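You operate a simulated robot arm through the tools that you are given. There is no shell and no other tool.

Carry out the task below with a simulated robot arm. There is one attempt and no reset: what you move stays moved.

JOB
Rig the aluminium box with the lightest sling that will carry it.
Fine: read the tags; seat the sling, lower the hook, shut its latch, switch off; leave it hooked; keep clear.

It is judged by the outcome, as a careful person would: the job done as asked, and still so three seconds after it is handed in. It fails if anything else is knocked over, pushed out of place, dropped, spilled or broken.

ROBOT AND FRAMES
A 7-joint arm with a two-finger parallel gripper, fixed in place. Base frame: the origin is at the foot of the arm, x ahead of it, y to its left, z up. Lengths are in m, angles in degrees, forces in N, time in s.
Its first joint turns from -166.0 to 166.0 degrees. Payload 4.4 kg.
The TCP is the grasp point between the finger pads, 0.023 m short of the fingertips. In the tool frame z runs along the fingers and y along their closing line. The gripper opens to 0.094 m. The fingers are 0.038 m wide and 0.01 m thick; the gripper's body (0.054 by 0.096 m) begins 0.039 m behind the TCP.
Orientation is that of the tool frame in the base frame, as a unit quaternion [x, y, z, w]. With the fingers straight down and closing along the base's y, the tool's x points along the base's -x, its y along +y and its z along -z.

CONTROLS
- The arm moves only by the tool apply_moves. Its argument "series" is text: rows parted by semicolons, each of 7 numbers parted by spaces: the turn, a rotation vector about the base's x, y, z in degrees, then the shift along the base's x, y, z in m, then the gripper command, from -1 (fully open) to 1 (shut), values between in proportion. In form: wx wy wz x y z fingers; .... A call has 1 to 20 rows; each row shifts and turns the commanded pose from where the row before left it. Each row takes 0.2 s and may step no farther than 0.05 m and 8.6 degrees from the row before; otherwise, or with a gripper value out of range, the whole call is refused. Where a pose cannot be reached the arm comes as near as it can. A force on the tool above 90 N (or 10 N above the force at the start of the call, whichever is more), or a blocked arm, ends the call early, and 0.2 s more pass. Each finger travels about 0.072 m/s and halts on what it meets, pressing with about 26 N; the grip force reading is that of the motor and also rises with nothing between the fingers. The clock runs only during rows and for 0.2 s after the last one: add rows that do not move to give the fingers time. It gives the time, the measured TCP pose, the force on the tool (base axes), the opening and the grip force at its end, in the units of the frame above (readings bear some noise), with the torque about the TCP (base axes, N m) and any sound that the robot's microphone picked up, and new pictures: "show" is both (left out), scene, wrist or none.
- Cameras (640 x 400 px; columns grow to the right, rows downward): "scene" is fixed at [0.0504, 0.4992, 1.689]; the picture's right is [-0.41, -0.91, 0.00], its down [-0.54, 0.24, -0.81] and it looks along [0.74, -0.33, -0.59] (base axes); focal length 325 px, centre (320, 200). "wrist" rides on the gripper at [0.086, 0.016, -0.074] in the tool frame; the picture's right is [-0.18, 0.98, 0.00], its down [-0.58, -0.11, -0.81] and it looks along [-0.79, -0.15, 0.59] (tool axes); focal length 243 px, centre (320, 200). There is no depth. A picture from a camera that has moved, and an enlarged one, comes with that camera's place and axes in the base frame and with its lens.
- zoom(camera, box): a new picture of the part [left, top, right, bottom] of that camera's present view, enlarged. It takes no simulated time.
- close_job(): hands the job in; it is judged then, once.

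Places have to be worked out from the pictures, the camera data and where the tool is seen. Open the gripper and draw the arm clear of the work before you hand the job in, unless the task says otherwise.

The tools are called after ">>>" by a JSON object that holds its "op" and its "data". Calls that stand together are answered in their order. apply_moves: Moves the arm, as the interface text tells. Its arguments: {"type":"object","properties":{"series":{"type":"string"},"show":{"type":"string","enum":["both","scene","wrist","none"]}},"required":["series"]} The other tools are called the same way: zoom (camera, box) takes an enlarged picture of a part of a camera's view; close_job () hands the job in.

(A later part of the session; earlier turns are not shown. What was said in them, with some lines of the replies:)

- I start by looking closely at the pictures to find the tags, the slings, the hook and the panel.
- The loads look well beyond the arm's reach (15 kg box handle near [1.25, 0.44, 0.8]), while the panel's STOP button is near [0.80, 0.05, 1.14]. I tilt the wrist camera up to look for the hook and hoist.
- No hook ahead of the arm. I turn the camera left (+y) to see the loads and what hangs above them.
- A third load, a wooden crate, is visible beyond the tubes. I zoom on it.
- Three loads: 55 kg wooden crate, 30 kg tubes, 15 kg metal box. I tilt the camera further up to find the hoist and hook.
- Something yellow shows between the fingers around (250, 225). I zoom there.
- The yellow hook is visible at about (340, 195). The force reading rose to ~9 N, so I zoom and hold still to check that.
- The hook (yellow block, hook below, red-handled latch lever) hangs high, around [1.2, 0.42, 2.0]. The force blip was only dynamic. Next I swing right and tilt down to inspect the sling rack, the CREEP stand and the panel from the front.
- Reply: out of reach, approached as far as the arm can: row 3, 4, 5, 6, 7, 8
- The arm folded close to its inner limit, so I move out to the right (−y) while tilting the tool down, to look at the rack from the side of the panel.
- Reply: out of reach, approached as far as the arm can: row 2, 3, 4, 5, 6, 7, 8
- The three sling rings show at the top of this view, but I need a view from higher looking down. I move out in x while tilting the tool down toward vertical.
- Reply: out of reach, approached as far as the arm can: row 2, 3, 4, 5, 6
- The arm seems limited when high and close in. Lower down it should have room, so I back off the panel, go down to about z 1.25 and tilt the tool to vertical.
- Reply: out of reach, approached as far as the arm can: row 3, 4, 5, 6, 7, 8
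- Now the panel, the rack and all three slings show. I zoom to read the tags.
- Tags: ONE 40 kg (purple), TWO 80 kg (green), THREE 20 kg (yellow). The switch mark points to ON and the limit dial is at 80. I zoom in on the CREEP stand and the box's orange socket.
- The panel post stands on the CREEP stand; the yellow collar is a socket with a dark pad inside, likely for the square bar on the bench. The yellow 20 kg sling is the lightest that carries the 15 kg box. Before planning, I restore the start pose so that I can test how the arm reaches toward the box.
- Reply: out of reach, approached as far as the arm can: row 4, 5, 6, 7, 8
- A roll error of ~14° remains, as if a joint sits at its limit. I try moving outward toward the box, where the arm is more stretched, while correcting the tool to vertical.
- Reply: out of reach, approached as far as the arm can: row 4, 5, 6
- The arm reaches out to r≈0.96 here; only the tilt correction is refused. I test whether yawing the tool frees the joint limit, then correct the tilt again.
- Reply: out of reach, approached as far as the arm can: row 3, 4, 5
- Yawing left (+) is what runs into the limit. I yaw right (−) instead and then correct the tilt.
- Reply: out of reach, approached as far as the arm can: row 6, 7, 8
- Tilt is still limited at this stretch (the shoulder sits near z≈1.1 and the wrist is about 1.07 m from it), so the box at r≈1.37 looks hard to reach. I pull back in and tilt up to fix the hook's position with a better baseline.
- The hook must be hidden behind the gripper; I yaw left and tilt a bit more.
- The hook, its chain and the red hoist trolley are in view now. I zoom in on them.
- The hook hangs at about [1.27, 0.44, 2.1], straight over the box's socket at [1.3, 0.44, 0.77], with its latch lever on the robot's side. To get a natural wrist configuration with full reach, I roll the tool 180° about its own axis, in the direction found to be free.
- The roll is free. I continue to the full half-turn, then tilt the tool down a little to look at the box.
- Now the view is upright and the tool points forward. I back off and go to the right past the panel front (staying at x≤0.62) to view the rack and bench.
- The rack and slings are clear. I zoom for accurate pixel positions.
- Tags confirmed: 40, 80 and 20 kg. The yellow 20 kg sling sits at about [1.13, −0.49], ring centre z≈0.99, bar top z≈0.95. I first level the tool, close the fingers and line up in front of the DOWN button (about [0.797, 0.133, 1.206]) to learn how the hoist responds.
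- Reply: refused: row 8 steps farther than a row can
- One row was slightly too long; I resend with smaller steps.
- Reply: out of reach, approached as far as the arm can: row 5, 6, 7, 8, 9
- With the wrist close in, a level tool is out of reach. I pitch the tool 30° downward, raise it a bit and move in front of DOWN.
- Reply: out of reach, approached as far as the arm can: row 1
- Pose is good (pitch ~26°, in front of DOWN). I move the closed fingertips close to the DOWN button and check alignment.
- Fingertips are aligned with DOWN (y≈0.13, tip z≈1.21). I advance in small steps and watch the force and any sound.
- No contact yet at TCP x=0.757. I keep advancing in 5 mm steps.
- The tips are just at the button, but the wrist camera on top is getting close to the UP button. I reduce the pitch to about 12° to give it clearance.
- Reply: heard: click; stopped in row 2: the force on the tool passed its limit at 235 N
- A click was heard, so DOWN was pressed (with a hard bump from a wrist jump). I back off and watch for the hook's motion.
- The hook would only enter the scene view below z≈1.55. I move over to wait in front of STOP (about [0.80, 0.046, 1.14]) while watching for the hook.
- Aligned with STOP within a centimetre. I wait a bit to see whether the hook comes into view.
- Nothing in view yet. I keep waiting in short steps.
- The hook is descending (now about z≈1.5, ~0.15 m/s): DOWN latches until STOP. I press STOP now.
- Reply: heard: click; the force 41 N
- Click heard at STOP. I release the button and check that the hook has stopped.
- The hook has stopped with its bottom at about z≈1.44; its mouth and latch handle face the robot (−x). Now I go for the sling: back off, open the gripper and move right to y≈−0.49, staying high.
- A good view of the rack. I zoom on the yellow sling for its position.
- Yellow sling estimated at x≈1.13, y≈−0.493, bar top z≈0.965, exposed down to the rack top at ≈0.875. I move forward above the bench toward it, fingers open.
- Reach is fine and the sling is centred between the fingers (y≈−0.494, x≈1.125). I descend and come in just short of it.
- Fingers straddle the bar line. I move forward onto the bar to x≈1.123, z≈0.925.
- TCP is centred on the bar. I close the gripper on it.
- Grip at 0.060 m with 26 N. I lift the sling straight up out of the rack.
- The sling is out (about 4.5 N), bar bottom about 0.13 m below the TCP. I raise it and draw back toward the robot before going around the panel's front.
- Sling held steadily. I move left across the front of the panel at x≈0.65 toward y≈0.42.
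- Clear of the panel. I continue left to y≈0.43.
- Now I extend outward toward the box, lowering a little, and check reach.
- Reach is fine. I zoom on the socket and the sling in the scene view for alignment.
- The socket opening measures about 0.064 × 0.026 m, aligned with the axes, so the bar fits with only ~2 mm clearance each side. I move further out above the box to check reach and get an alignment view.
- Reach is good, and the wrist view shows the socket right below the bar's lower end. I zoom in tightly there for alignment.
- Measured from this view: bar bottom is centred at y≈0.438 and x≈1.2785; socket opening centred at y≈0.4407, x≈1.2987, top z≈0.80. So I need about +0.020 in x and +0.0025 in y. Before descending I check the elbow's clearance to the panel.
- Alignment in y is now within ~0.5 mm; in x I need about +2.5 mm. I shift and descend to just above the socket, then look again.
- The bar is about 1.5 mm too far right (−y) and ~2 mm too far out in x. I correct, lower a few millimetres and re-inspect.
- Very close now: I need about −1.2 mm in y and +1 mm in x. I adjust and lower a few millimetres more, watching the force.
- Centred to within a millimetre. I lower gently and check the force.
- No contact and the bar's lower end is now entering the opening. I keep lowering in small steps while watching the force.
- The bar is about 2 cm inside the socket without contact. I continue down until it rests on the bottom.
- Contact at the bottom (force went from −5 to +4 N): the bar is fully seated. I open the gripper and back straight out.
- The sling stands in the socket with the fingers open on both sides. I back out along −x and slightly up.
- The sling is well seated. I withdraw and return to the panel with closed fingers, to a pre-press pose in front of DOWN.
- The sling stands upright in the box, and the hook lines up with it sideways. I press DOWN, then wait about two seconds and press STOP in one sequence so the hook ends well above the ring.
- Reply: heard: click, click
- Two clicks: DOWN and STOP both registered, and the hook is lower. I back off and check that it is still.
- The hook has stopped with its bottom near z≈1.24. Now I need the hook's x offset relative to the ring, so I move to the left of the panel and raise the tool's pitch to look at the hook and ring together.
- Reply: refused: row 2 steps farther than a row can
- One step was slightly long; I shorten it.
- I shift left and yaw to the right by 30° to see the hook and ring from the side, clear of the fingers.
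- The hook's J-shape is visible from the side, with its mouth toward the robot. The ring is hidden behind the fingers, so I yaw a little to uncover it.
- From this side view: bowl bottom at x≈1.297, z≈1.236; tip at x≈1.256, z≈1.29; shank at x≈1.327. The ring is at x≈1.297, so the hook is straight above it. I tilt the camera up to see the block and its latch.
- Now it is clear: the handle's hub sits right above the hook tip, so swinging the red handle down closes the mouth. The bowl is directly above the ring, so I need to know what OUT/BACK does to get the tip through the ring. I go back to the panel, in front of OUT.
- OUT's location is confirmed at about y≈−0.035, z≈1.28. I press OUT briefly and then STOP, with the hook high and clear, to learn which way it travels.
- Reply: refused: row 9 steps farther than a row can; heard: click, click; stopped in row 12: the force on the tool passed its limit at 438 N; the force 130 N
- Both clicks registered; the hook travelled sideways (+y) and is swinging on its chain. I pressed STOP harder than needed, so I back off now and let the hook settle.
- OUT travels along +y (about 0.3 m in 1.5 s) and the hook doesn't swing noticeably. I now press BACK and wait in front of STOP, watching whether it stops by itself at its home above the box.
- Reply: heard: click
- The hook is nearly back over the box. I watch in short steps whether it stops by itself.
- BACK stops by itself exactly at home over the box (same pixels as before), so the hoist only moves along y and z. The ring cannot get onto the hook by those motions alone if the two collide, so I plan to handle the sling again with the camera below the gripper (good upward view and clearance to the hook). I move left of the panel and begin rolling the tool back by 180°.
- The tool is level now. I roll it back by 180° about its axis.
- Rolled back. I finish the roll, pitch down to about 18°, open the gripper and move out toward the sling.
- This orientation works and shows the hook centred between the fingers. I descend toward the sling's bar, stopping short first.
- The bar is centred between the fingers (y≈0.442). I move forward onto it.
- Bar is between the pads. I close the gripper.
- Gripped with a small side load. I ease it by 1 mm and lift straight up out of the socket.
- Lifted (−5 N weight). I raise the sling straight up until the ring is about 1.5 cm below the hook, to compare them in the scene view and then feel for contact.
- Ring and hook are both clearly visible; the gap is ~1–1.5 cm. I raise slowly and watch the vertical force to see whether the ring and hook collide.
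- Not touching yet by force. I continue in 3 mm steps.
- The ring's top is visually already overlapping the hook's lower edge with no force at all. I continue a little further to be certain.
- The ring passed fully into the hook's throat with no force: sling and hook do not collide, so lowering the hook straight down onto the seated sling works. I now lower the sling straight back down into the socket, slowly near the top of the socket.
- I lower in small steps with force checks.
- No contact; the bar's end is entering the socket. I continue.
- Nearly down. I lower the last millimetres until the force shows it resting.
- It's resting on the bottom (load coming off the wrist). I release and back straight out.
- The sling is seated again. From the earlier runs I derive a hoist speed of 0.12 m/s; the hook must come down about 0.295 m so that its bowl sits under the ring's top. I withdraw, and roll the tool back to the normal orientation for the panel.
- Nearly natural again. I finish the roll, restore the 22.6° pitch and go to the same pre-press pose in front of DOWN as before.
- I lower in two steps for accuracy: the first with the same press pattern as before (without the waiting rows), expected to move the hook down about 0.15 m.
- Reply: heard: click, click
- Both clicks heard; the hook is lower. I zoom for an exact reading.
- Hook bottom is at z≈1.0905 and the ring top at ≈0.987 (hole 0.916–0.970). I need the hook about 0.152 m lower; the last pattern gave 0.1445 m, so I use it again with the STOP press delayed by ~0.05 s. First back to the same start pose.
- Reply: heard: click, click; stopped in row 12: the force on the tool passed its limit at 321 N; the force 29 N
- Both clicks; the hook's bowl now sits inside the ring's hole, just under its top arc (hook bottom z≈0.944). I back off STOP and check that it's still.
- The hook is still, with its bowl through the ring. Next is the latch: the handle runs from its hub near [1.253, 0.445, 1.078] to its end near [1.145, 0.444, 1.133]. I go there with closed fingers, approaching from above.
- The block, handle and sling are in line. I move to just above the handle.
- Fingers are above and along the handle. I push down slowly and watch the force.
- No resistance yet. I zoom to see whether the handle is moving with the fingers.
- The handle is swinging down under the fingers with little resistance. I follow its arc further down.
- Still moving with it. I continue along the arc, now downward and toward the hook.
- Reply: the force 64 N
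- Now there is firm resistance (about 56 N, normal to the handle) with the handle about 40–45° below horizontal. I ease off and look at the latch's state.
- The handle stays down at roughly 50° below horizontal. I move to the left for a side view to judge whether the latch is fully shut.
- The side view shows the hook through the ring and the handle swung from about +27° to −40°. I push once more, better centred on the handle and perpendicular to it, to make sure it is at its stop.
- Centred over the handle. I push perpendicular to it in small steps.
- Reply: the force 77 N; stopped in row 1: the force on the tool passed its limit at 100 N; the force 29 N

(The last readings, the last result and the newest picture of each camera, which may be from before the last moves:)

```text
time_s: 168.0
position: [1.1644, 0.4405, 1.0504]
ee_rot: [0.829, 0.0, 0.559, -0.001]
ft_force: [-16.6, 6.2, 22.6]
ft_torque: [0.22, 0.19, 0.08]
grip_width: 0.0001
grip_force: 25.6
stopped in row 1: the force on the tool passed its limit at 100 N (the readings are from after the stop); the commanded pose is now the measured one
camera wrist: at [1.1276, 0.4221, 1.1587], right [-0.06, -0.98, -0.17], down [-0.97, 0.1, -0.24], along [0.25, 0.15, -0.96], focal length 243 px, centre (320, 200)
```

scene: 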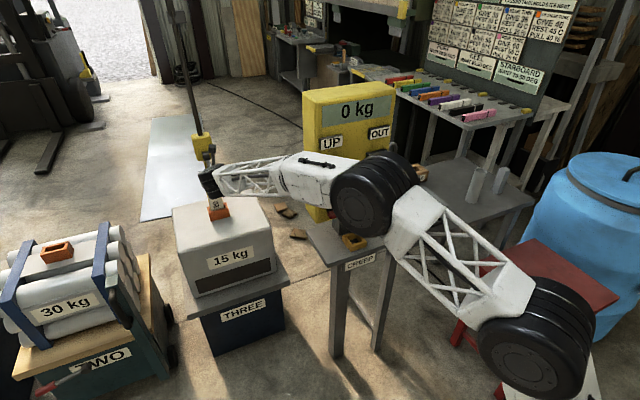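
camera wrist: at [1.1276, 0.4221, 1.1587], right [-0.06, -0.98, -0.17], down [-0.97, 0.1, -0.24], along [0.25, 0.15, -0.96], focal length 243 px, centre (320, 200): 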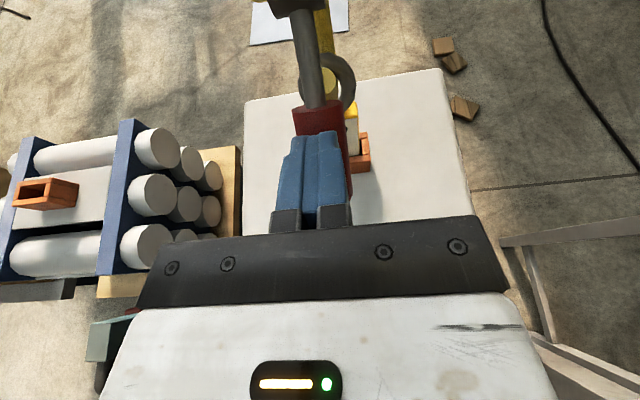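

Firm stop again at the same angle (up to 100 N), so the latch is at its shut stop. I back off and check that hook, sling and box are undisturbed.

>>> {"op": "apply_moves", "data": {"series": "0 0 0 -0.008 0 0.01 1;0 0 0 -0.03 0 0.03 1;0 0 0 -0.035 0 0.03 1;0 0 0 -0.04 0 0.025 1;0 0 0 -0.045 0 0.02 1;0 0 0 -0.045 0 0.01 1;0 0 0 -0.045 0 0.01 1;0 0 0 -0.045 0 0.01 1;0 0 0 -0.045 0 0.01 1;0 0 0 -0.045 0 0.01 1;0 0 0 -0.045 -0.01 0 1;0 0 0 -0.045 -0.02 0 1;0 0 0 0 -0.04 0 1;0 0 0 0 -0.045 0 1;0 0 0 0 -0.045 0 1;0 0 0 0 0 0 1", "show": "both"}}

>>> {"op": "zoom", "data": {"camera": "scene", "box": [160, 110, 290, 310]}}

>>> {"op": "zoom", "data": {"camera": "scene", "box": [185, 125, 235, 205]}}

```text
time_s: 171.4
position: [0.6901, 0.2798, 1.2077]
ee_rot: [0.832, 0.002, 0.555, -0.001]
ft_force: [0.4, 0.3, 0.4]
ft_torque: [0.0, -0.02, 0.01]
grip_width: 0.0002
grip_force: 26.5
camera wrist: at [0.6546, 0.2613, 1.3165], right [-0.07, -0.98, -0.17], down [-0.97, 0.1, -0.23], along [0.24, 0.15, -0.96], focal length 243 px, centre (320, 200)
```

scene: 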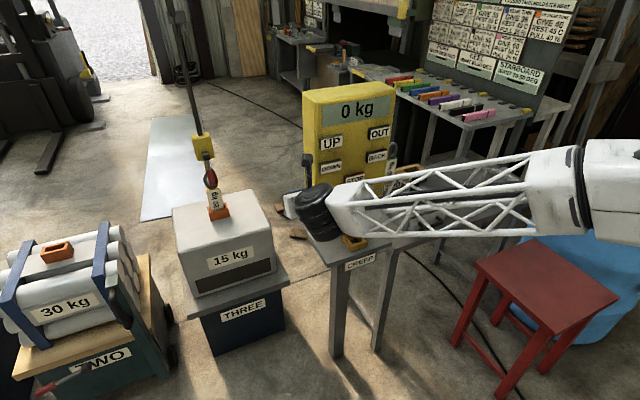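
wrist: 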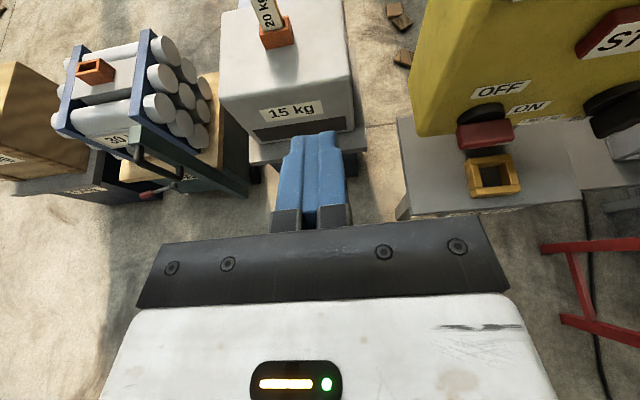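

```text
2.00 times, centred on (225, 210) of scene
camera zoom: at [0.0504, 0.4992, 1.689], right [-0.41, -0.91, 0.0], down [-0.54, 0.24, -0.81], along [0.74, -0.33, -0.59], focal length 651 px, centre (510, 180)
```

zoom: 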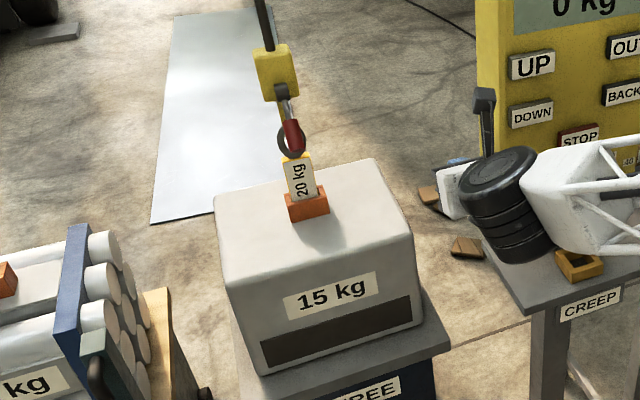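

```text
5.00 times, centred on (210, 165) of scene
camera zoom: at [0.0504, 0.4992, 1.689], right [-0.41, -0.91, 0.0], down [-0.54, 0.24, -0.81], along [0.74, -0.33, -0.59], focal length 1627 px, centre (870, 375)
```

zoom: 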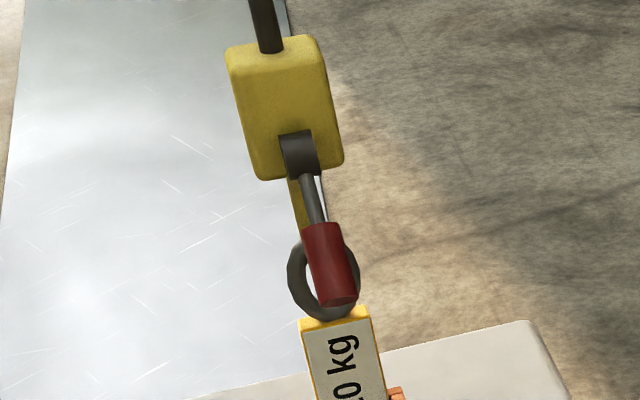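

Everything there is undisturbed. Last is the power switch: the red bar knob near [0.78, 0.117, 1.045], mark now toward ON (right); OFF is up. I move closer to inspect it before turning it.

>>> {"op": "apply_moves", "data": {"series": "0 0 0 -0.02 -0.04 -0.02 1;0 0 0 -0.01 -0.045 -0.02 1;0 0 0 0 -0.045 -0.02 1;0 0 0 0 -0.04 -0.02 1;0 0 0 0 0 0 1", "show": "wrist"}}

>>> {"op": "zoom", "data": {"camera": "wrist", "box": [280, 20, 480, 200]}}

>>> {"op": "zoom", "data": {"camera": "scene", "box": [305, 180, 385, 260]}}

```text
refused: row 2 steps farther than a row can; nothing moved
```

```text
2.22 times, centred on (380, 110) of wrist
camera zoom: at [0.6546, 0.2613, 1.3165], right [-0.07, -0.98, -0.17], down [-0.97, 0.1, -0.23], along [0.24, 0.15, -0.96], focal length 539 px, centre (187, 400)
```

zoom: 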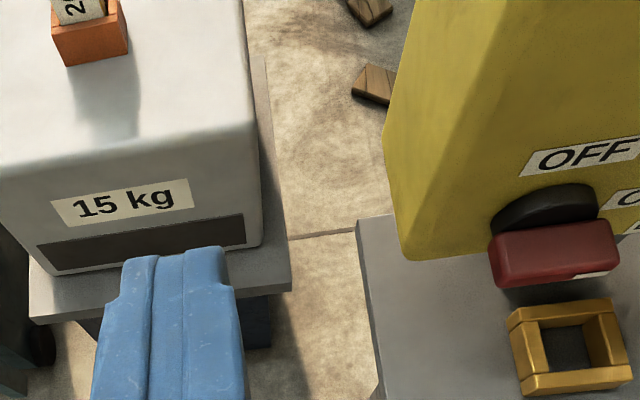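

```text
5.00 times, centred on (345, 220) of scene
camera zoom: at [0.0504, 0.4992, 1.689], right [-0.41, -0.91, 0.0], down [-0.54, 0.24, -0.81], along [0.74, -0.33, -0.59], focal length 1627 px, centre (195, 100)
```

zoom: 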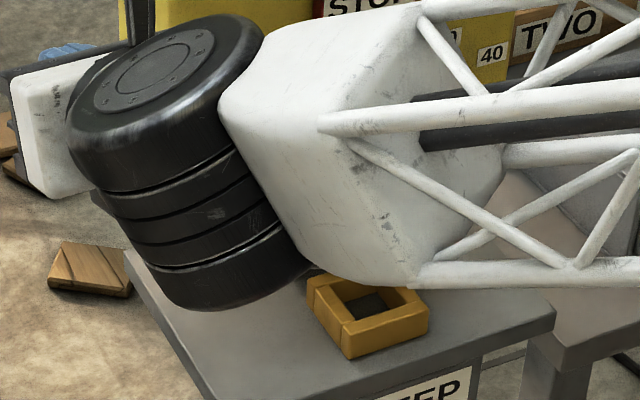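

One row was a hair too long; I resend with shorter steps.

>>> {"op": "apply_moves", "data": {"series": "0 0 0 -0.02 -0.04 -0.015 1;0 0 0 -0.01 -0.04 -0.02 1;0 0 0 0 -0.04 -0.02 1;0 0 0 0 -0.035 -0.02 1;0 0 0 0 0 0 1", "show": "wrist"}}

>>> {"op": "zoom", "data": {"camera": "wrist", "box": [260, 20, 460, 200]}}

>>> {"op": "zoom", "data": {"camera": "scene", "box": [305, 180, 385, 260]}}

```text
time_s: 172.6
position: [0.6577, 0.1198, 1.1319]
ee_rot: [0.831, 0.001, 0.556, 0.0]
ft_force: [-0.1, -0.3, 0.5]
ft_torque: [-0.01, -0.02, -0.03]
grip_width: 0.0
grip_force: 25.9
camera wrist: at [0.6232, 0.1043, 1.2409], right [-0.07, -0.98, -0.17], down [-0.97, 0.11, -0.23], along [0.24, 0.15, -0.96], focal length 243 px, centre (320, 200)
```

wrist: 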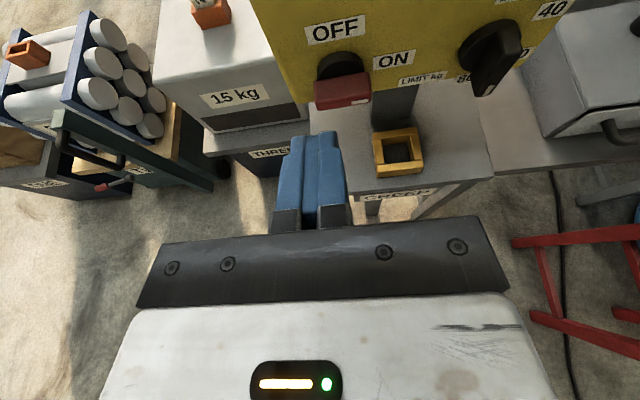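

```text
2.22 times, centred on (360, 110) of wrist
camera zoom: at [0.6232, 0.1043, 1.2409], right [-0.07, -0.98, -0.17], down [-0.97, 0.11, -0.23], along [0.24, 0.15, -0.96], focal length 539 px, centre (231, 400)
```

zoom: 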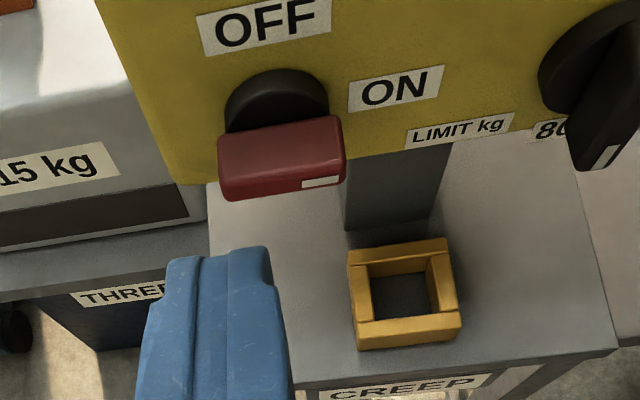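

```text
5.00 times, centred on (345, 220) of scene
camera zoom: at [0.0504, 0.4992, 1.689], right [-0.41, -0.91, 0.0], down [-0.54, 0.24, -0.81], along [0.74, -0.33, -0.59], focal length 1627 px, centre (195, 100)
```

zoom: 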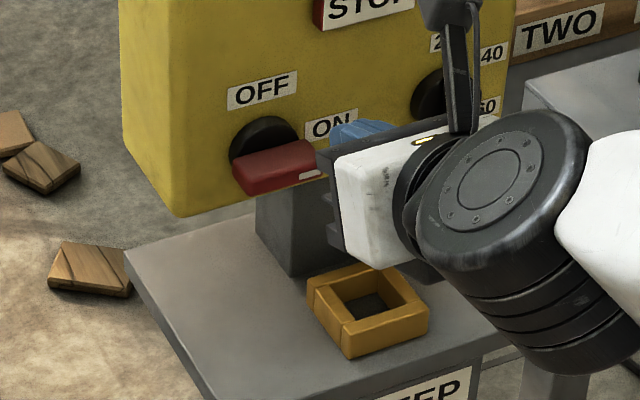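

The bar is centred near y≈0.107, z≈1.039, its ON end at y≈0.08. I place the closed fingers under that end, then push it up and to the left to turn it to OFF.

>>> {"op": "apply_moves", "data": {"series": "0 0 0 0.01 -0.02 -0.035 1;0 0 0 0.01 -0.02 -0.035 1;0 0 0 0 0 -0.035 1;0 0 0 0 0 -0.03 1;0 0 0 0 0 0 1", "show": "both"}}

>>> {"op": "zoom", "data": {"camera": "wrist", "box": [220, 0, 460, 200]}}

```text
time_s: 173.8
position: [0.6792, 0.0818, 0.9989]
ee_rot: [0.831, 0.002, 0.556, -0.001]
ft_force: [-0.2, 0.0, 0.3]
ft_torque: [0.02, -0.02, -0.01]
grip_width: 0.0001
grip_force: 25.8
camera wrist: at [0.6439, 0.0641, 1.1076], right [-0.07, -0.98, -0.17], down [-0.97, 0.1, -0.23], along [0.24, 0.15, -0.96], focal length 243 px, centre (320, 200)
```

scene: 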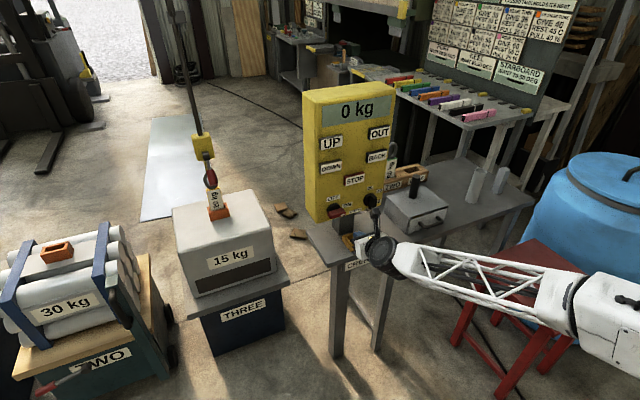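
wrist: 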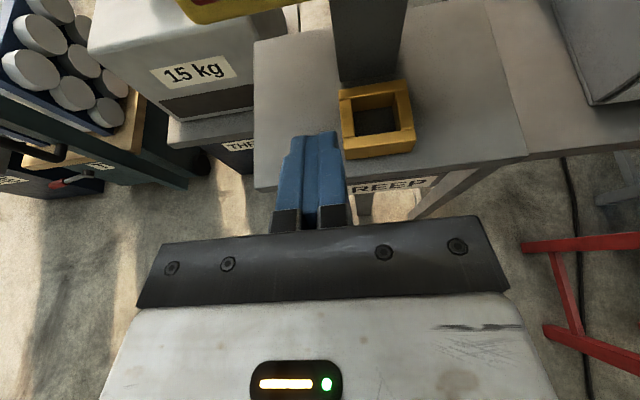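

```text
2.00 times, centred on (340, 100) of wrist
camera zoom: at [0.6439, 0.0641, 1.1076], right [-0.07, -0.98, -0.17], down [-0.97, 0.1, -0.23], along [0.24, 0.15, -0.96], focal length 485 px, centre (280, 400)
```

zoom: 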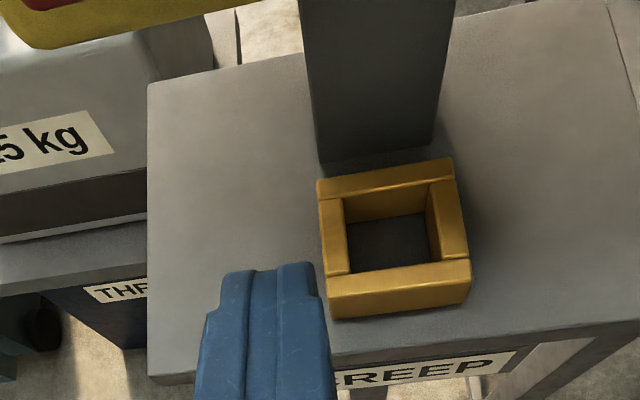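

Clear above the CREEP collar. I slide forward under the bar's ON end.

>>> {"op": "apply_moves", "data": {"series": "0 0 0 0.03 0 0 1;0 0 0 0.03 0 0 1;0 0 0 0.018 -0.001 0 1;0 0 0 0 0 0 1", "show": "both"}}

>>> {"op": "zoom", "data": {"camera": "scene", "box": [305, 180, 405, 260]}}

>>> {"op": "zoom", "data": {"camera": "wrist", "box": [220, 0, 460, 200]}}

```text
time_s: 174.8
position: [0.7584, 0.0821, 0.9981]
ee_rot: [0.832, 0.002, 0.555, -0.001]
ft_force: [-0.9, 0.7, 0.7]
ft_torque: [0.02, 0.01, 0.02]
grip_width: 0.0002
grip_force: 25.9
camera wrist: at [0.7237, 0.0648, 1.1068], right [-0.07, -0.98, -0.17], down [-0.97, 0.1, -0.23], along [0.24, 0.15, -0.96], focal length 243 px, centre (320, 200)
```

scene: 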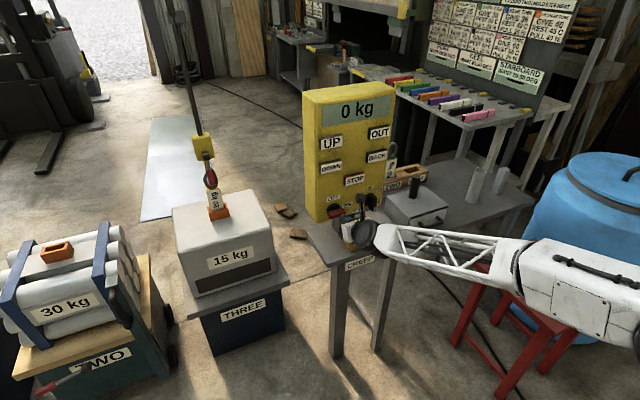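
wrist: 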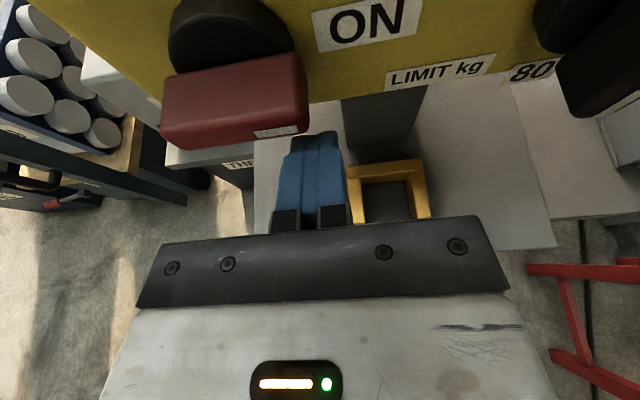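

```text
5.00 times, centred on (355, 220) of scene
camera zoom: at [0.0504, 0.4992, 1.689], right [-0.41, -0.91, 0.0], down [-0.54, 0.24, -0.81], along [0.74, -0.33, -0.59], focal length 1627 px, centre (145, 100)
```

zoom: 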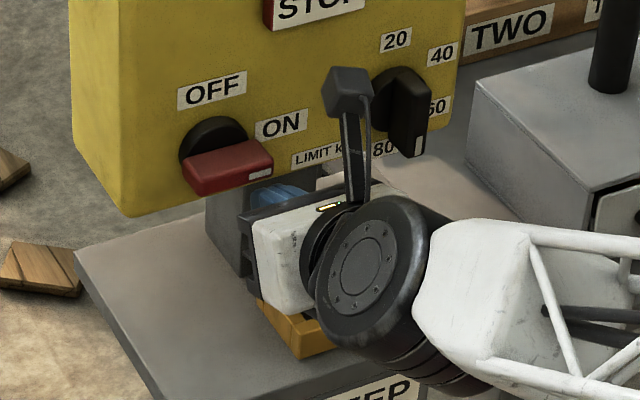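

```text
2.00 times, centred on (340, 100) of wrist
camera zoom: at [0.7237, 0.0648, 1.1068], right [-0.07, -0.98, -0.17], down [-0.97, 0.1, -0.23], along [0.24, 0.15, -0.96], focal length 485 px, centre (280, 400)
```

zoom: 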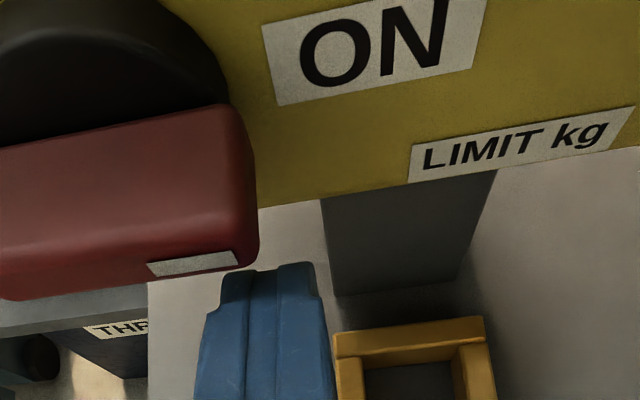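

Fingers are below the bar's ON end. I raise in small steps.

>>> {"op": "apply_moves", "data": {"series": "0 0 0 0 0 0.006 1;0 0 0 0 0 0.006 1;0 0 0 0 0 0.004 1;0 0 0 0 0 0 1", "show": "none"}}

>>> {"op": "apply_moves", "data": {"series": "0 0 0 0 0 0.004 1;0 0 0 0 0 0.004 1;0 0 0 0 0 0 1", "show": "none"}}

>>> {"op": "apply_moves", "data": {"series": "0 0 0 0 0 0.004 1;0 0 0 0 0 0 1", "show": "wrist"}}

```text
time_s: 175.8
position: [0.7585, 0.0818, 1.0132]
ee_rot: [0.831, 0.002, 0.556, -0.001]
ft_force: [-3.6, -7.5, -1.7]
ft_torque: [0.09, -0.01, -0.06]
grip_width: 0.0
grip_force: 26.1
```

```text
time_s: 176.6
position: [0.7602, 0.0808, 1.0204]
ee_rot: [0.831, 0.002, 0.556, -0.001]
ft_force: [0.6, -0.4, -0.9]
ft_torque: [0.01, -0.01, -0.02]
grip_width: 0.0002
grip_force: 25.8
```

```text
time_s: 177.2
position: [0.7599, 0.0812, 1.0256]
ee_rot: [0.831, 0.001, 0.556, 0.0]
ft_force: [-0.3, 0.4, 1.0]
ft_torque: [0.0, 0.01, -0.02]
grip_width: 0.0
grip_force: 25.7
camera wrist: at [0.7251, 0.0644, 1.134], right [-0.07, -0.98, -0.17], down [-0.97, 0.1, -0.23], along [0.24, 0.15, -0.96], focal length 243 px, centre (320, 200)
```

wrist: 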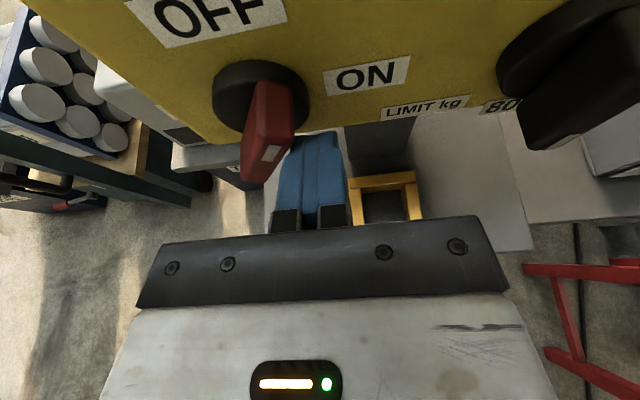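

The bar has swung to nearly vertical. I zoom to check its angle and the mark.

>>> {"op": "zoom", "data": {"camera": "wrist", "box": [180, 0, 420, 200]}}

>>> {"op": "zoom", "data": {"camera": "scene", "box": [305, 180, 405, 260]}}

```text
2.00 times, centred on (300, 100) of wrist
camera zoom: at [0.7251, 0.0644, 1.134], right [-0.07, -0.98, -0.17], down [-0.97, 0.1, -0.23], along [0.24, 0.15, -0.96], focal length 485 px, centre (360, 400)
```

zoom: 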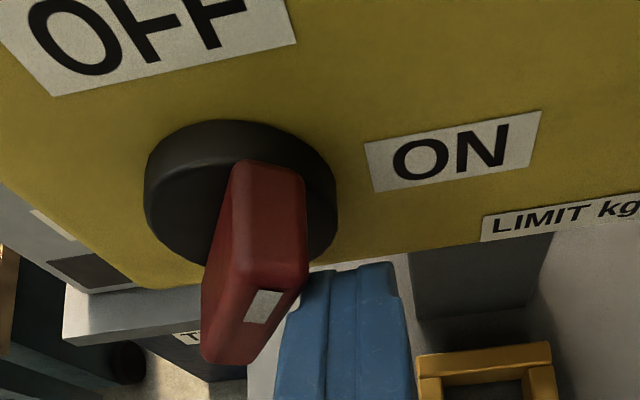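

```text
5.00 times, centred on (355, 220) of scene
camera zoom: at [0.0504, 0.4992, 1.689], right [-0.41, -0.91, 0.0], down [-0.54, 0.24, -0.81], along [0.74, -0.33, -0.59], focal length 1627 px, centre (145, 100)
```

zoom: 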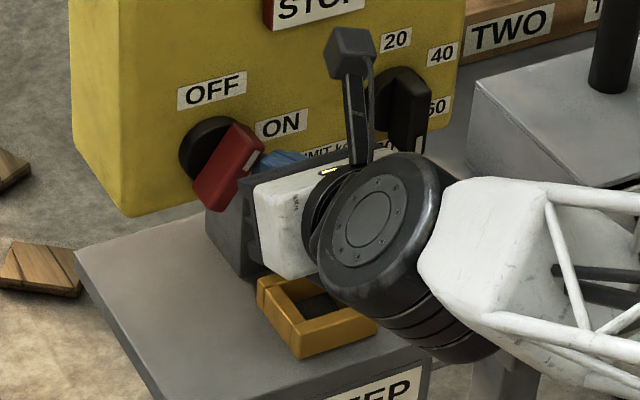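

The bar is about halfway (≈55°) toward OFF. I continue up a little and then push it to the left (+y) to vertical.

>>> {"op": "apply_moves", "data": {"series": "0 0 0 0 0 0.005 1;0 0 0 0 0.002 0.005 1;0 0 0 0 0.003 0.002 1;0 0 0 0 0 0 1", "show": "none"}}

>>> {"op": "apply_moves", "data": {"series": "0 0 0 0 0.004 0.002 1;0 0 0 0 0.003 0 1;0 0 0 0 0 0 1", "show": "wrist"}}

>>> {"op": "zoom", "data": {"camera": "scene", "box": [305, 180, 405, 260]}}

>>> {"op": "zoom", "data": {"camera": "wrist", "box": [180, 0, 420, 200]}}

```text
time_s: 178.2
position: [0.7575, 0.0855, 1.0379]
ee_rot: [0.832, 0.002, 0.556, -0.001]
ft_force: [-0.8, 0.0, 0.9]
ft_torque: [-0.03, -0.02, 0.02]
grip_width: 0.0002
grip_force: 26.1
```

```text
time_s: 179.1
position: [0.7587, 0.0903, 1.0386]
ee_rot: [0.831, -0.001, 0.556, 0.001]
ft_force: [-14.1, -26.3, 3.7]
ft_torque: [-0.14, 0.05, -0.28]
grip_width: 0.0002
grip_force: 25.8
stopped in row 3: the force on the tool passed its limit at 93 N (the readings are from after the stop); the commanded pose is now the measured one
camera wrist: at [0.7229, 0.0739, 1.147], right [-0.07, -0.98, -0.17], down [-0.97, 0.11, -0.23], along [0.25, 0.15, -0.96], focal length 243 px, centre (320, 200)
```

wrist: 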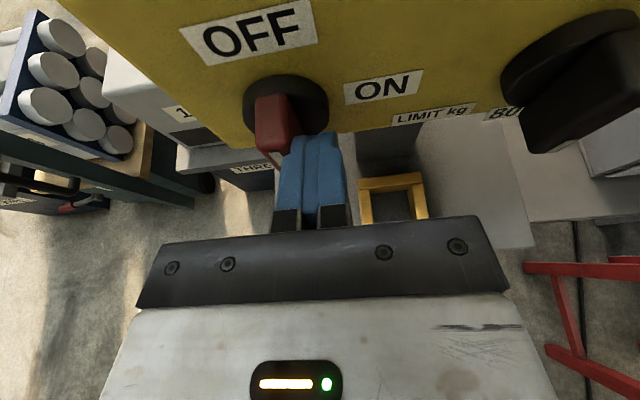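

```text
5.00 times, centred on (355, 220) of scene
camera zoom: at [0.0504, 0.4992, 1.689], right [-0.41, -0.91, 0.0], down [-0.54, 0.24, -0.81], along [0.74, -0.33, -0.59], focal length 1627 px, centre (145, 100)
```

zoom: 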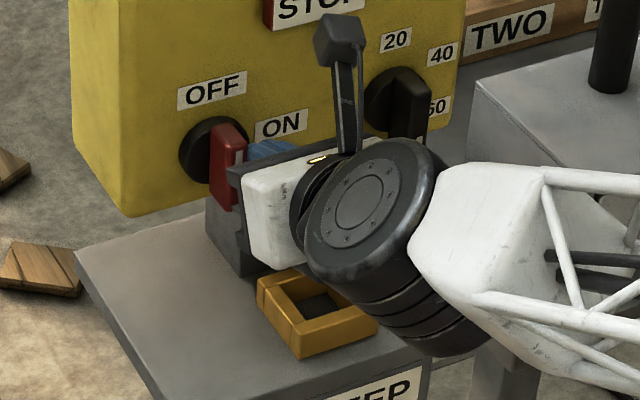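

```text
2.00 times, centred on (300, 100) of wrist
camera zoom: at [0.7229, 0.0739, 1.147], right [-0.07, -0.98, -0.17], down [-0.97, 0.11, -0.23], along [0.25, 0.15, -0.96], focal length 485 px, centre (360, 400)
```

zoom: 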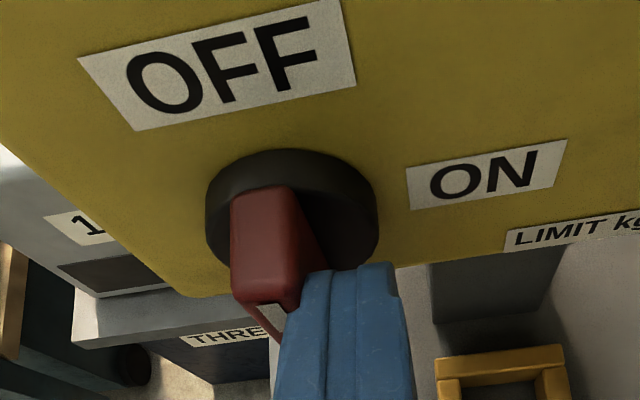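

The bar is vertical, pointing at OFF, and against its stop. I ease off to the right, pull straight back and check the panel.

>>> {"op": "apply_moves", "data": {"series": "0 0 0 0 -0.006 0 1;0 0 0 -0.02 -0.004 0 1;0 0 0 -0.04 0 0 1;0 0 0 -0.04 0 0.02 1;0 0 0 -0.02 0 0.04 1;0 0 0 0 0 0.04 1;0 0 0 0 -0.02 0.04 1;0 0 0 0 -0.04 0.02 1;0 0 0 0 -0.045 0 1;0 0 0 0 -0.045 0 1;0 0 0 0 0 0 1", "show": "both"}}

>>> {"op": "zoom", "data": {"camera": "scene", "box": [290, 70, 420, 250]}}

>>> {"op": "zoom", "data": {"camera": "scene", "box": [310, 180, 390, 260]}}

```text
time_s: 181.5
position: [0.6372, -0.0703, 1.1972]
ee_rot: [0.831, 0.001, 0.556, 0.0]
ft_force: [-0.9, 0.0, -0.2]
ft_torque: [-0.01, -0.01, -0.03]
grip_width: 0.0001
grip_force: 26.3
camera wrist: at [0.6026, -0.0871, 1.3055], right [-0.07, -0.98, -0.17], down [-0.97, 0.11, -0.23], along [0.24, 0.15, -0.96], focal length 243 px, centre (320, 200)
```

scene: 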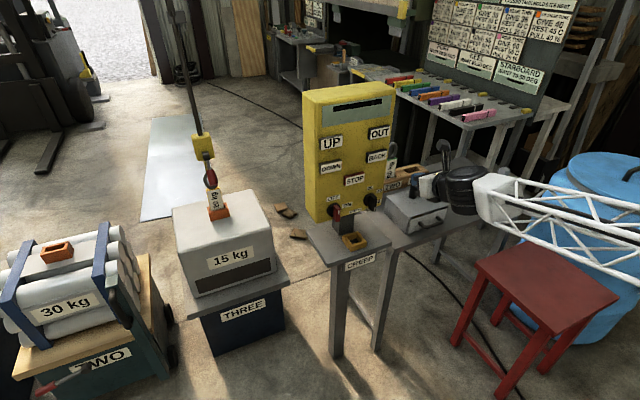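
wrist: 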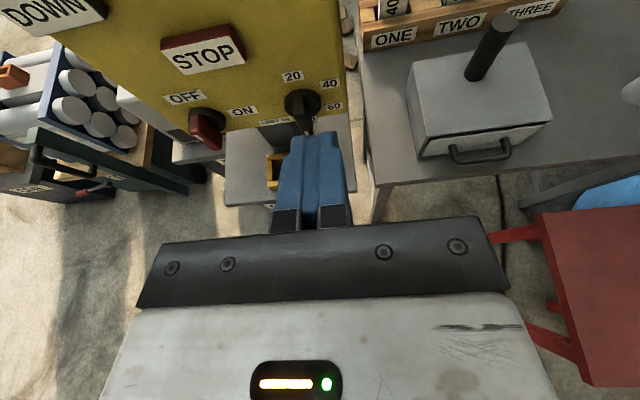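

```text
2.22 times, centred on (355, 160) of scene
camera zoom: at [0.0504, 0.4992, 1.689], right [-0.41, -0.91, 0.0], down [-0.54, 0.24, -0.81], along [0.74, -0.33, -0.59], focal length 723 px, centre (242, 289)
```

zoom: 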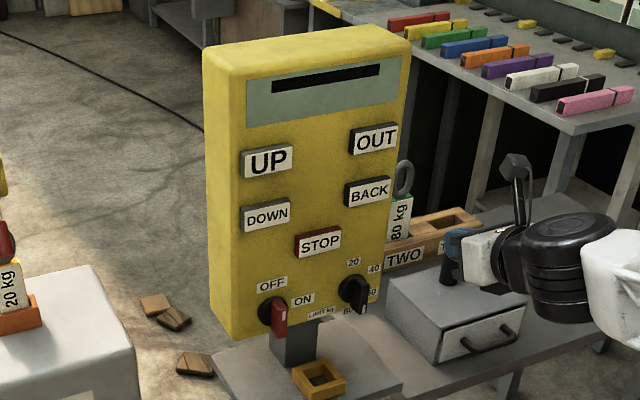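

```text
5.00 times, centred on (350, 220) of scene
camera zoom: at [0.0504, 0.4992, 1.689], right [-0.41, -0.91, 0.0], down [-0.54, 0.24, -0.81], along [0.74, -0.33, -0.59], focal length 1627 px, centre (170, 100)
```

zoom: 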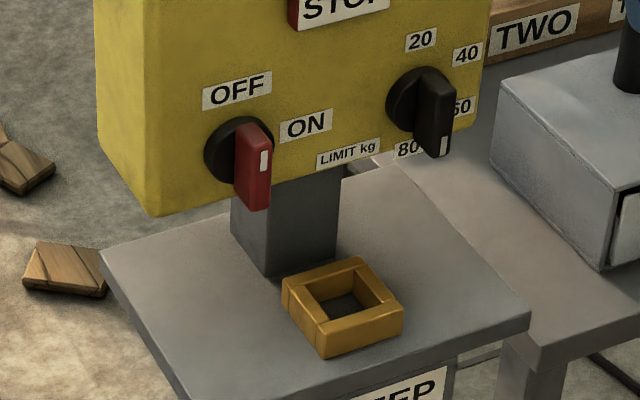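

The display is blank and the switch mark points to OFF. I take one more close side look at the hook, ring and latch before finishing.

>>> {"op": "apply_moves", "data": {"series": "0 0 0 0 0.049 0 1;0 0 0 0 0.049 0 1;0 0 0 0 0.049 0 1;0 0 0 0 0.049 0 1;0 0 0 0 0.049 0 1;0 0 0 0 0.049 0 1;0 0 0 0 0.049 0 1;0 0 0 0 0.049 0 1;0 0 0 0.02 0.045 0 1;0 0 0 0.025 0.04 0 1;-1.28 -5.94 -4.94 0.03 0.035 0 1;-1.28 -5.94 -4.94 0.03 0.035 0 1;-1.28 -5.94 -4.94 0.03 0.035 0 1;-1.28 -5.94 -4.94 0.03 0.035 0 1;-1.28 -5.94 -4.94 0.03 0.035 0 1;0 0 -6 0.03 0.03 0 1;0 0 -6 0.03 0.03 0 1;0 0 0 0 0 0 1", "show": "both"}}

>>> {"op": "zoom", "data": {"camera": "wrist", "box": [240, 0, 420, 180]}}

```text
time_s: 185.3
position: [0.8987, 0.6422, 1.1991]
ee_rot: [0.623, -0.211, 0.714, 0.24]
ft_force: [0.3, -0.1, -0.5]
ft_torque: [0.0, 0.0, 0.0]
grip_width: 0.0002
grip_force: 26.0
camera wrist: at [0.8209, 0.6805, 1.2751], right [-0.58, -0.8, -0.19], down [-0.51, 0.53, -0.68], along [0.64, -0.3, -0.71], focal length 243 px, centre (320, 200)
```

scene: 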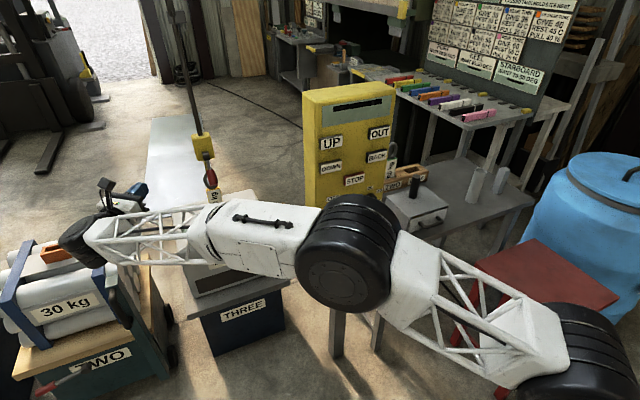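
wrist: 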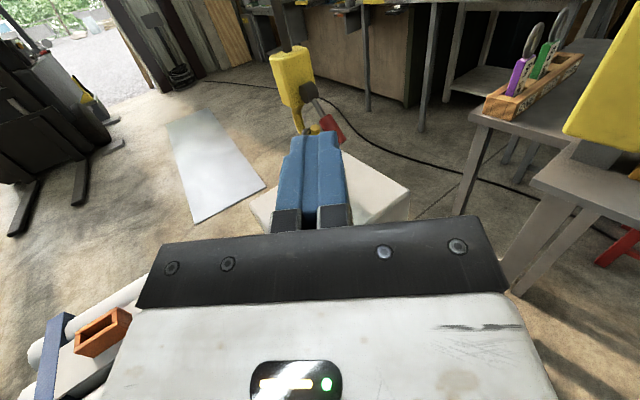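

```text
2.22 times, centred on (330, 90) of wrist
camera zoom: at [0.8209, 0.6805, 1.2751], right [-0.58, -0.8, -0.19], down [-0.51, 0.53, -0.68], along [0.64, -0.3, -0.71], focal length 539 px, centre (298, 444)
```

zoom: 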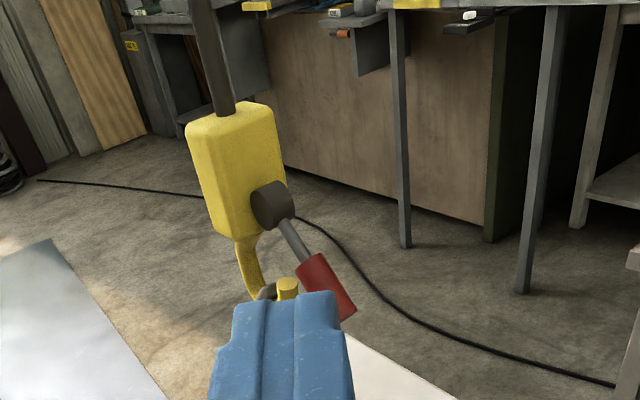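

The fingers hide the ring; I yaw left a bit to uncover it.

>>> {"op": "apply_moves", "data": {"series": "0 0 8 0 0.02 0 1;0 0 8 0 0.02 0 1;0 0 6 0 0.02 0 1;0 0 0 0 0 0 1", "show": "wrist"}}

>>> {"op": "zoom", "data": {"camera": "wrist", "box": [310, 20, 460, 190]}}

>>> {"op": "zoom", "data": {"camera": "wrist", "box": [340, 80, 420, 160]}}

```text
time_s: 186.3
position: [0.8963, 0.7036, 1.199]
ee_rot: [0.652, -0.088, 0.747, 0.099]
ft_force: [0.2, -0.6, 0.2]
ft_torque: [-0.03, -0.02, -0.02]
grip_width: 0.0001
grip_force: 25.5
camera wrist: at [0.8094, 0.71, 1.275], right [-0.23, -0.95, -0.19], down [-0.67, 0.3, -0.68], along [0.71, -0.04, -0.71], focal length 243 px, centre (320, 200)
```

wrist: 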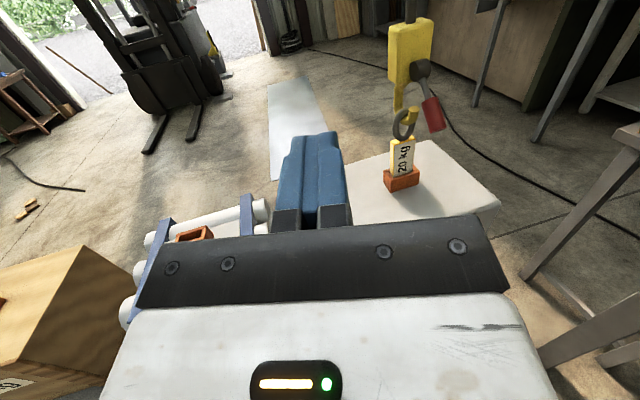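

```text
2.35 times, centred on (385, 105) of wrist
camera zoom: at [0.8094, 0.71, 1.275], right [-0.23, -0.95, -0.19], down [-0.67, 0.3, -0.68], along [0.71, -0.04, -0.71], focal length 571 px, centre (167, 424)
```

zoom: 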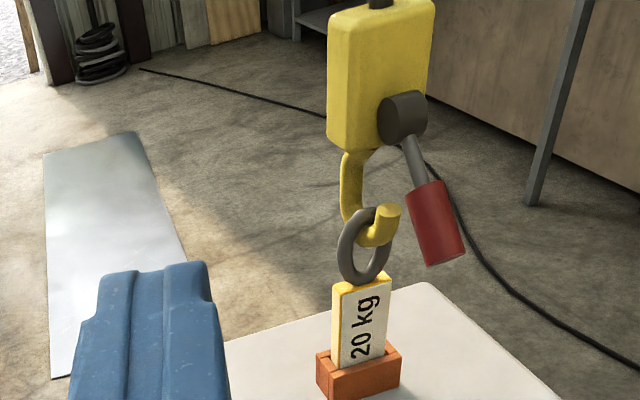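

```text
5.00 times, centred on (380, 120) of wrist
camera zoom: at [0.8094, 0.71, 1.275], right [-0.23, -0.95, -0.19], down [-0.67, 0.3, -0.68], along [0.71, -0.04, -0.71], focal length 1213 px, centre (20, 600)
```

zoom: 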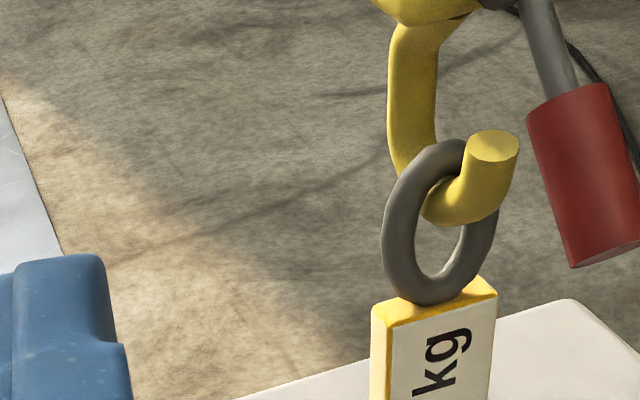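

The hook's bowl passes properly through the ring, the latch handle rests at its lower stop, and the sling is fully seated. I open the gripper and draw the arm back clear of everything.

>>> {"op": "apply_moves", "data": {"series": "0 0 0 -0.03 0 0.02 0;0 0 0 -0.035 -0.02 0.025 -1;0 0 0 -0.035 -0.02 0.025 -1;0 0 0 -0.035 -0.02 0.025 -1;0 0 0 -0.035 -0.03 0.015 -1;0 0 0 -0.03 -0.035 0.01 -1;0 0 0 -0.02 -0.03 0.01 -1;0 0 0 0 0 0 -1;0 0 0 0 0 0 -1", "show": "both"}}

>>> {"op": "zoom", "data": {"camera": "scene", "box": [150, 100, 300, 310]}}

>>> {"op": "zoom", "data": {"camera": "scene", "box": [290, 70, 550, 270]}}

```text
time_s: 188.3
position: [0.6728, 0.5478, 1.327]
ee_rot: [0.652, -0.089, 0.747, 0.099]
ft_force: [0.3, 0.2, 0.4]
ft_torque: [0.01, -0.02, -0.01]
grip_width: 0.094
grip_force: 0.2
camera wrist: at [0.5867, 0.554, 1.4022], right [-0.23, -0.95, -0.19], down [-0.67, 0.3, -0.68], along [0.71, -0.04, -0.71], focal length 243 px, centre (320, 200)
```

scene: 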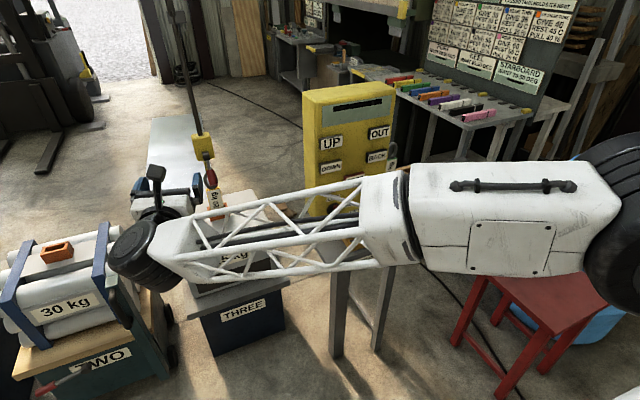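
wrist: 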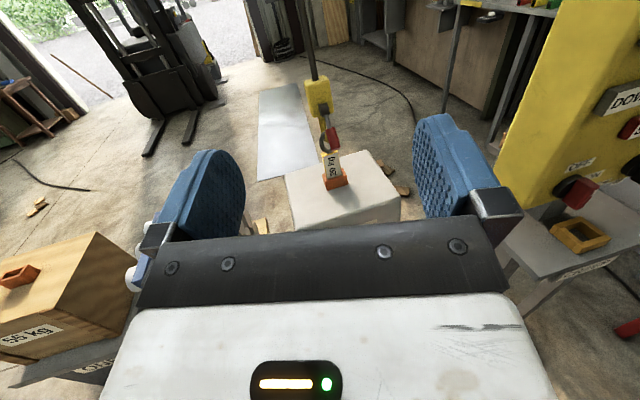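

```text
1.90 times, centred on (225, 205) of scene
camera zoom: at [0.0504, 0.4992, 1.689], right [-0.41, -0.91, 0.0], down [-0.54, 0.24, -0.81], along [0.74, -0.33, -0.59], focal length 620 px, centre (501, 190)
```

zoom: 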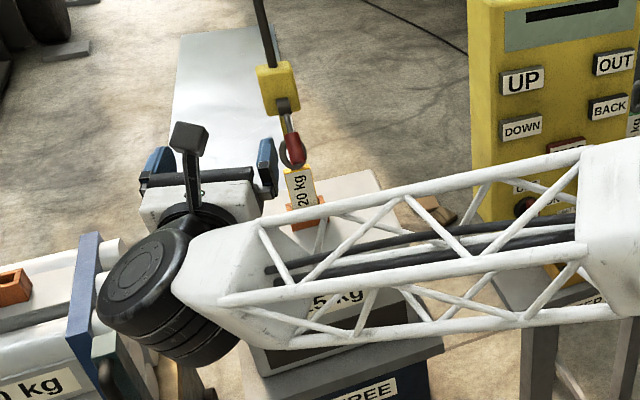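

```text
2.00 times, centred on (420, 170) of scene
camera zoom: at [0.0504, 0.4992, 1.689], right [-0.41, -0.91, 0.0], down [-0.54, 0.24, -0.81], along [0.74, -0.33, -0.59], focal length 651 px, centre (120, 260)
```

zoom: 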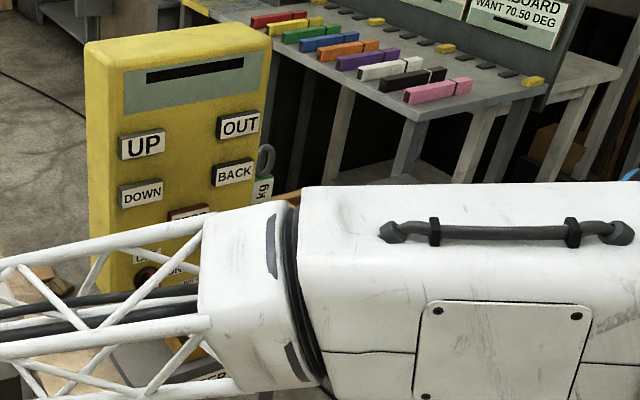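

The arm is back with the gripper open, the panel is off, and the sling, hook and latch are holding steady. I hand the job in.

>>> {"op": "close_job", "data": {}}

```text
The job is handed in.
```

The aluminium box is rigged with the yellow 20 kg sling. The box's tag says 15 kg, and the other two slings are tagged 40 kg and 80 kg, so the 20 kg one is the lightest that will carry it.

- **Sling:** the bar stands fully down in the socket on top of the box. I lifted it out once to check that the ring and hook would fit, then reseated it.
- **Hook:** lowered into place, with its bowl through the ring just under the ring's top. I left it hooked there.
- **Latch:** the handle is down against its stop and didn't move when I pushed it again with up to 100 N. I heard no click, so I'm relying on that stop to say it is shut.
- **Power:** the switch points to OFF and the panel display is blank.
- **Other things:**
  - I sent the hoist out and back once to see which way it travels. It returned to the same spot over the box.
  - A few of my button presses were harder than needed, up to about 440 N on STOP. STOP still worked after the hardest press, and nothing else looks moved or damaged.
  - I did not touch the load-limit dial or the other two slings.

The gripper is open and the arm is drawn back about half a metre from the hook.
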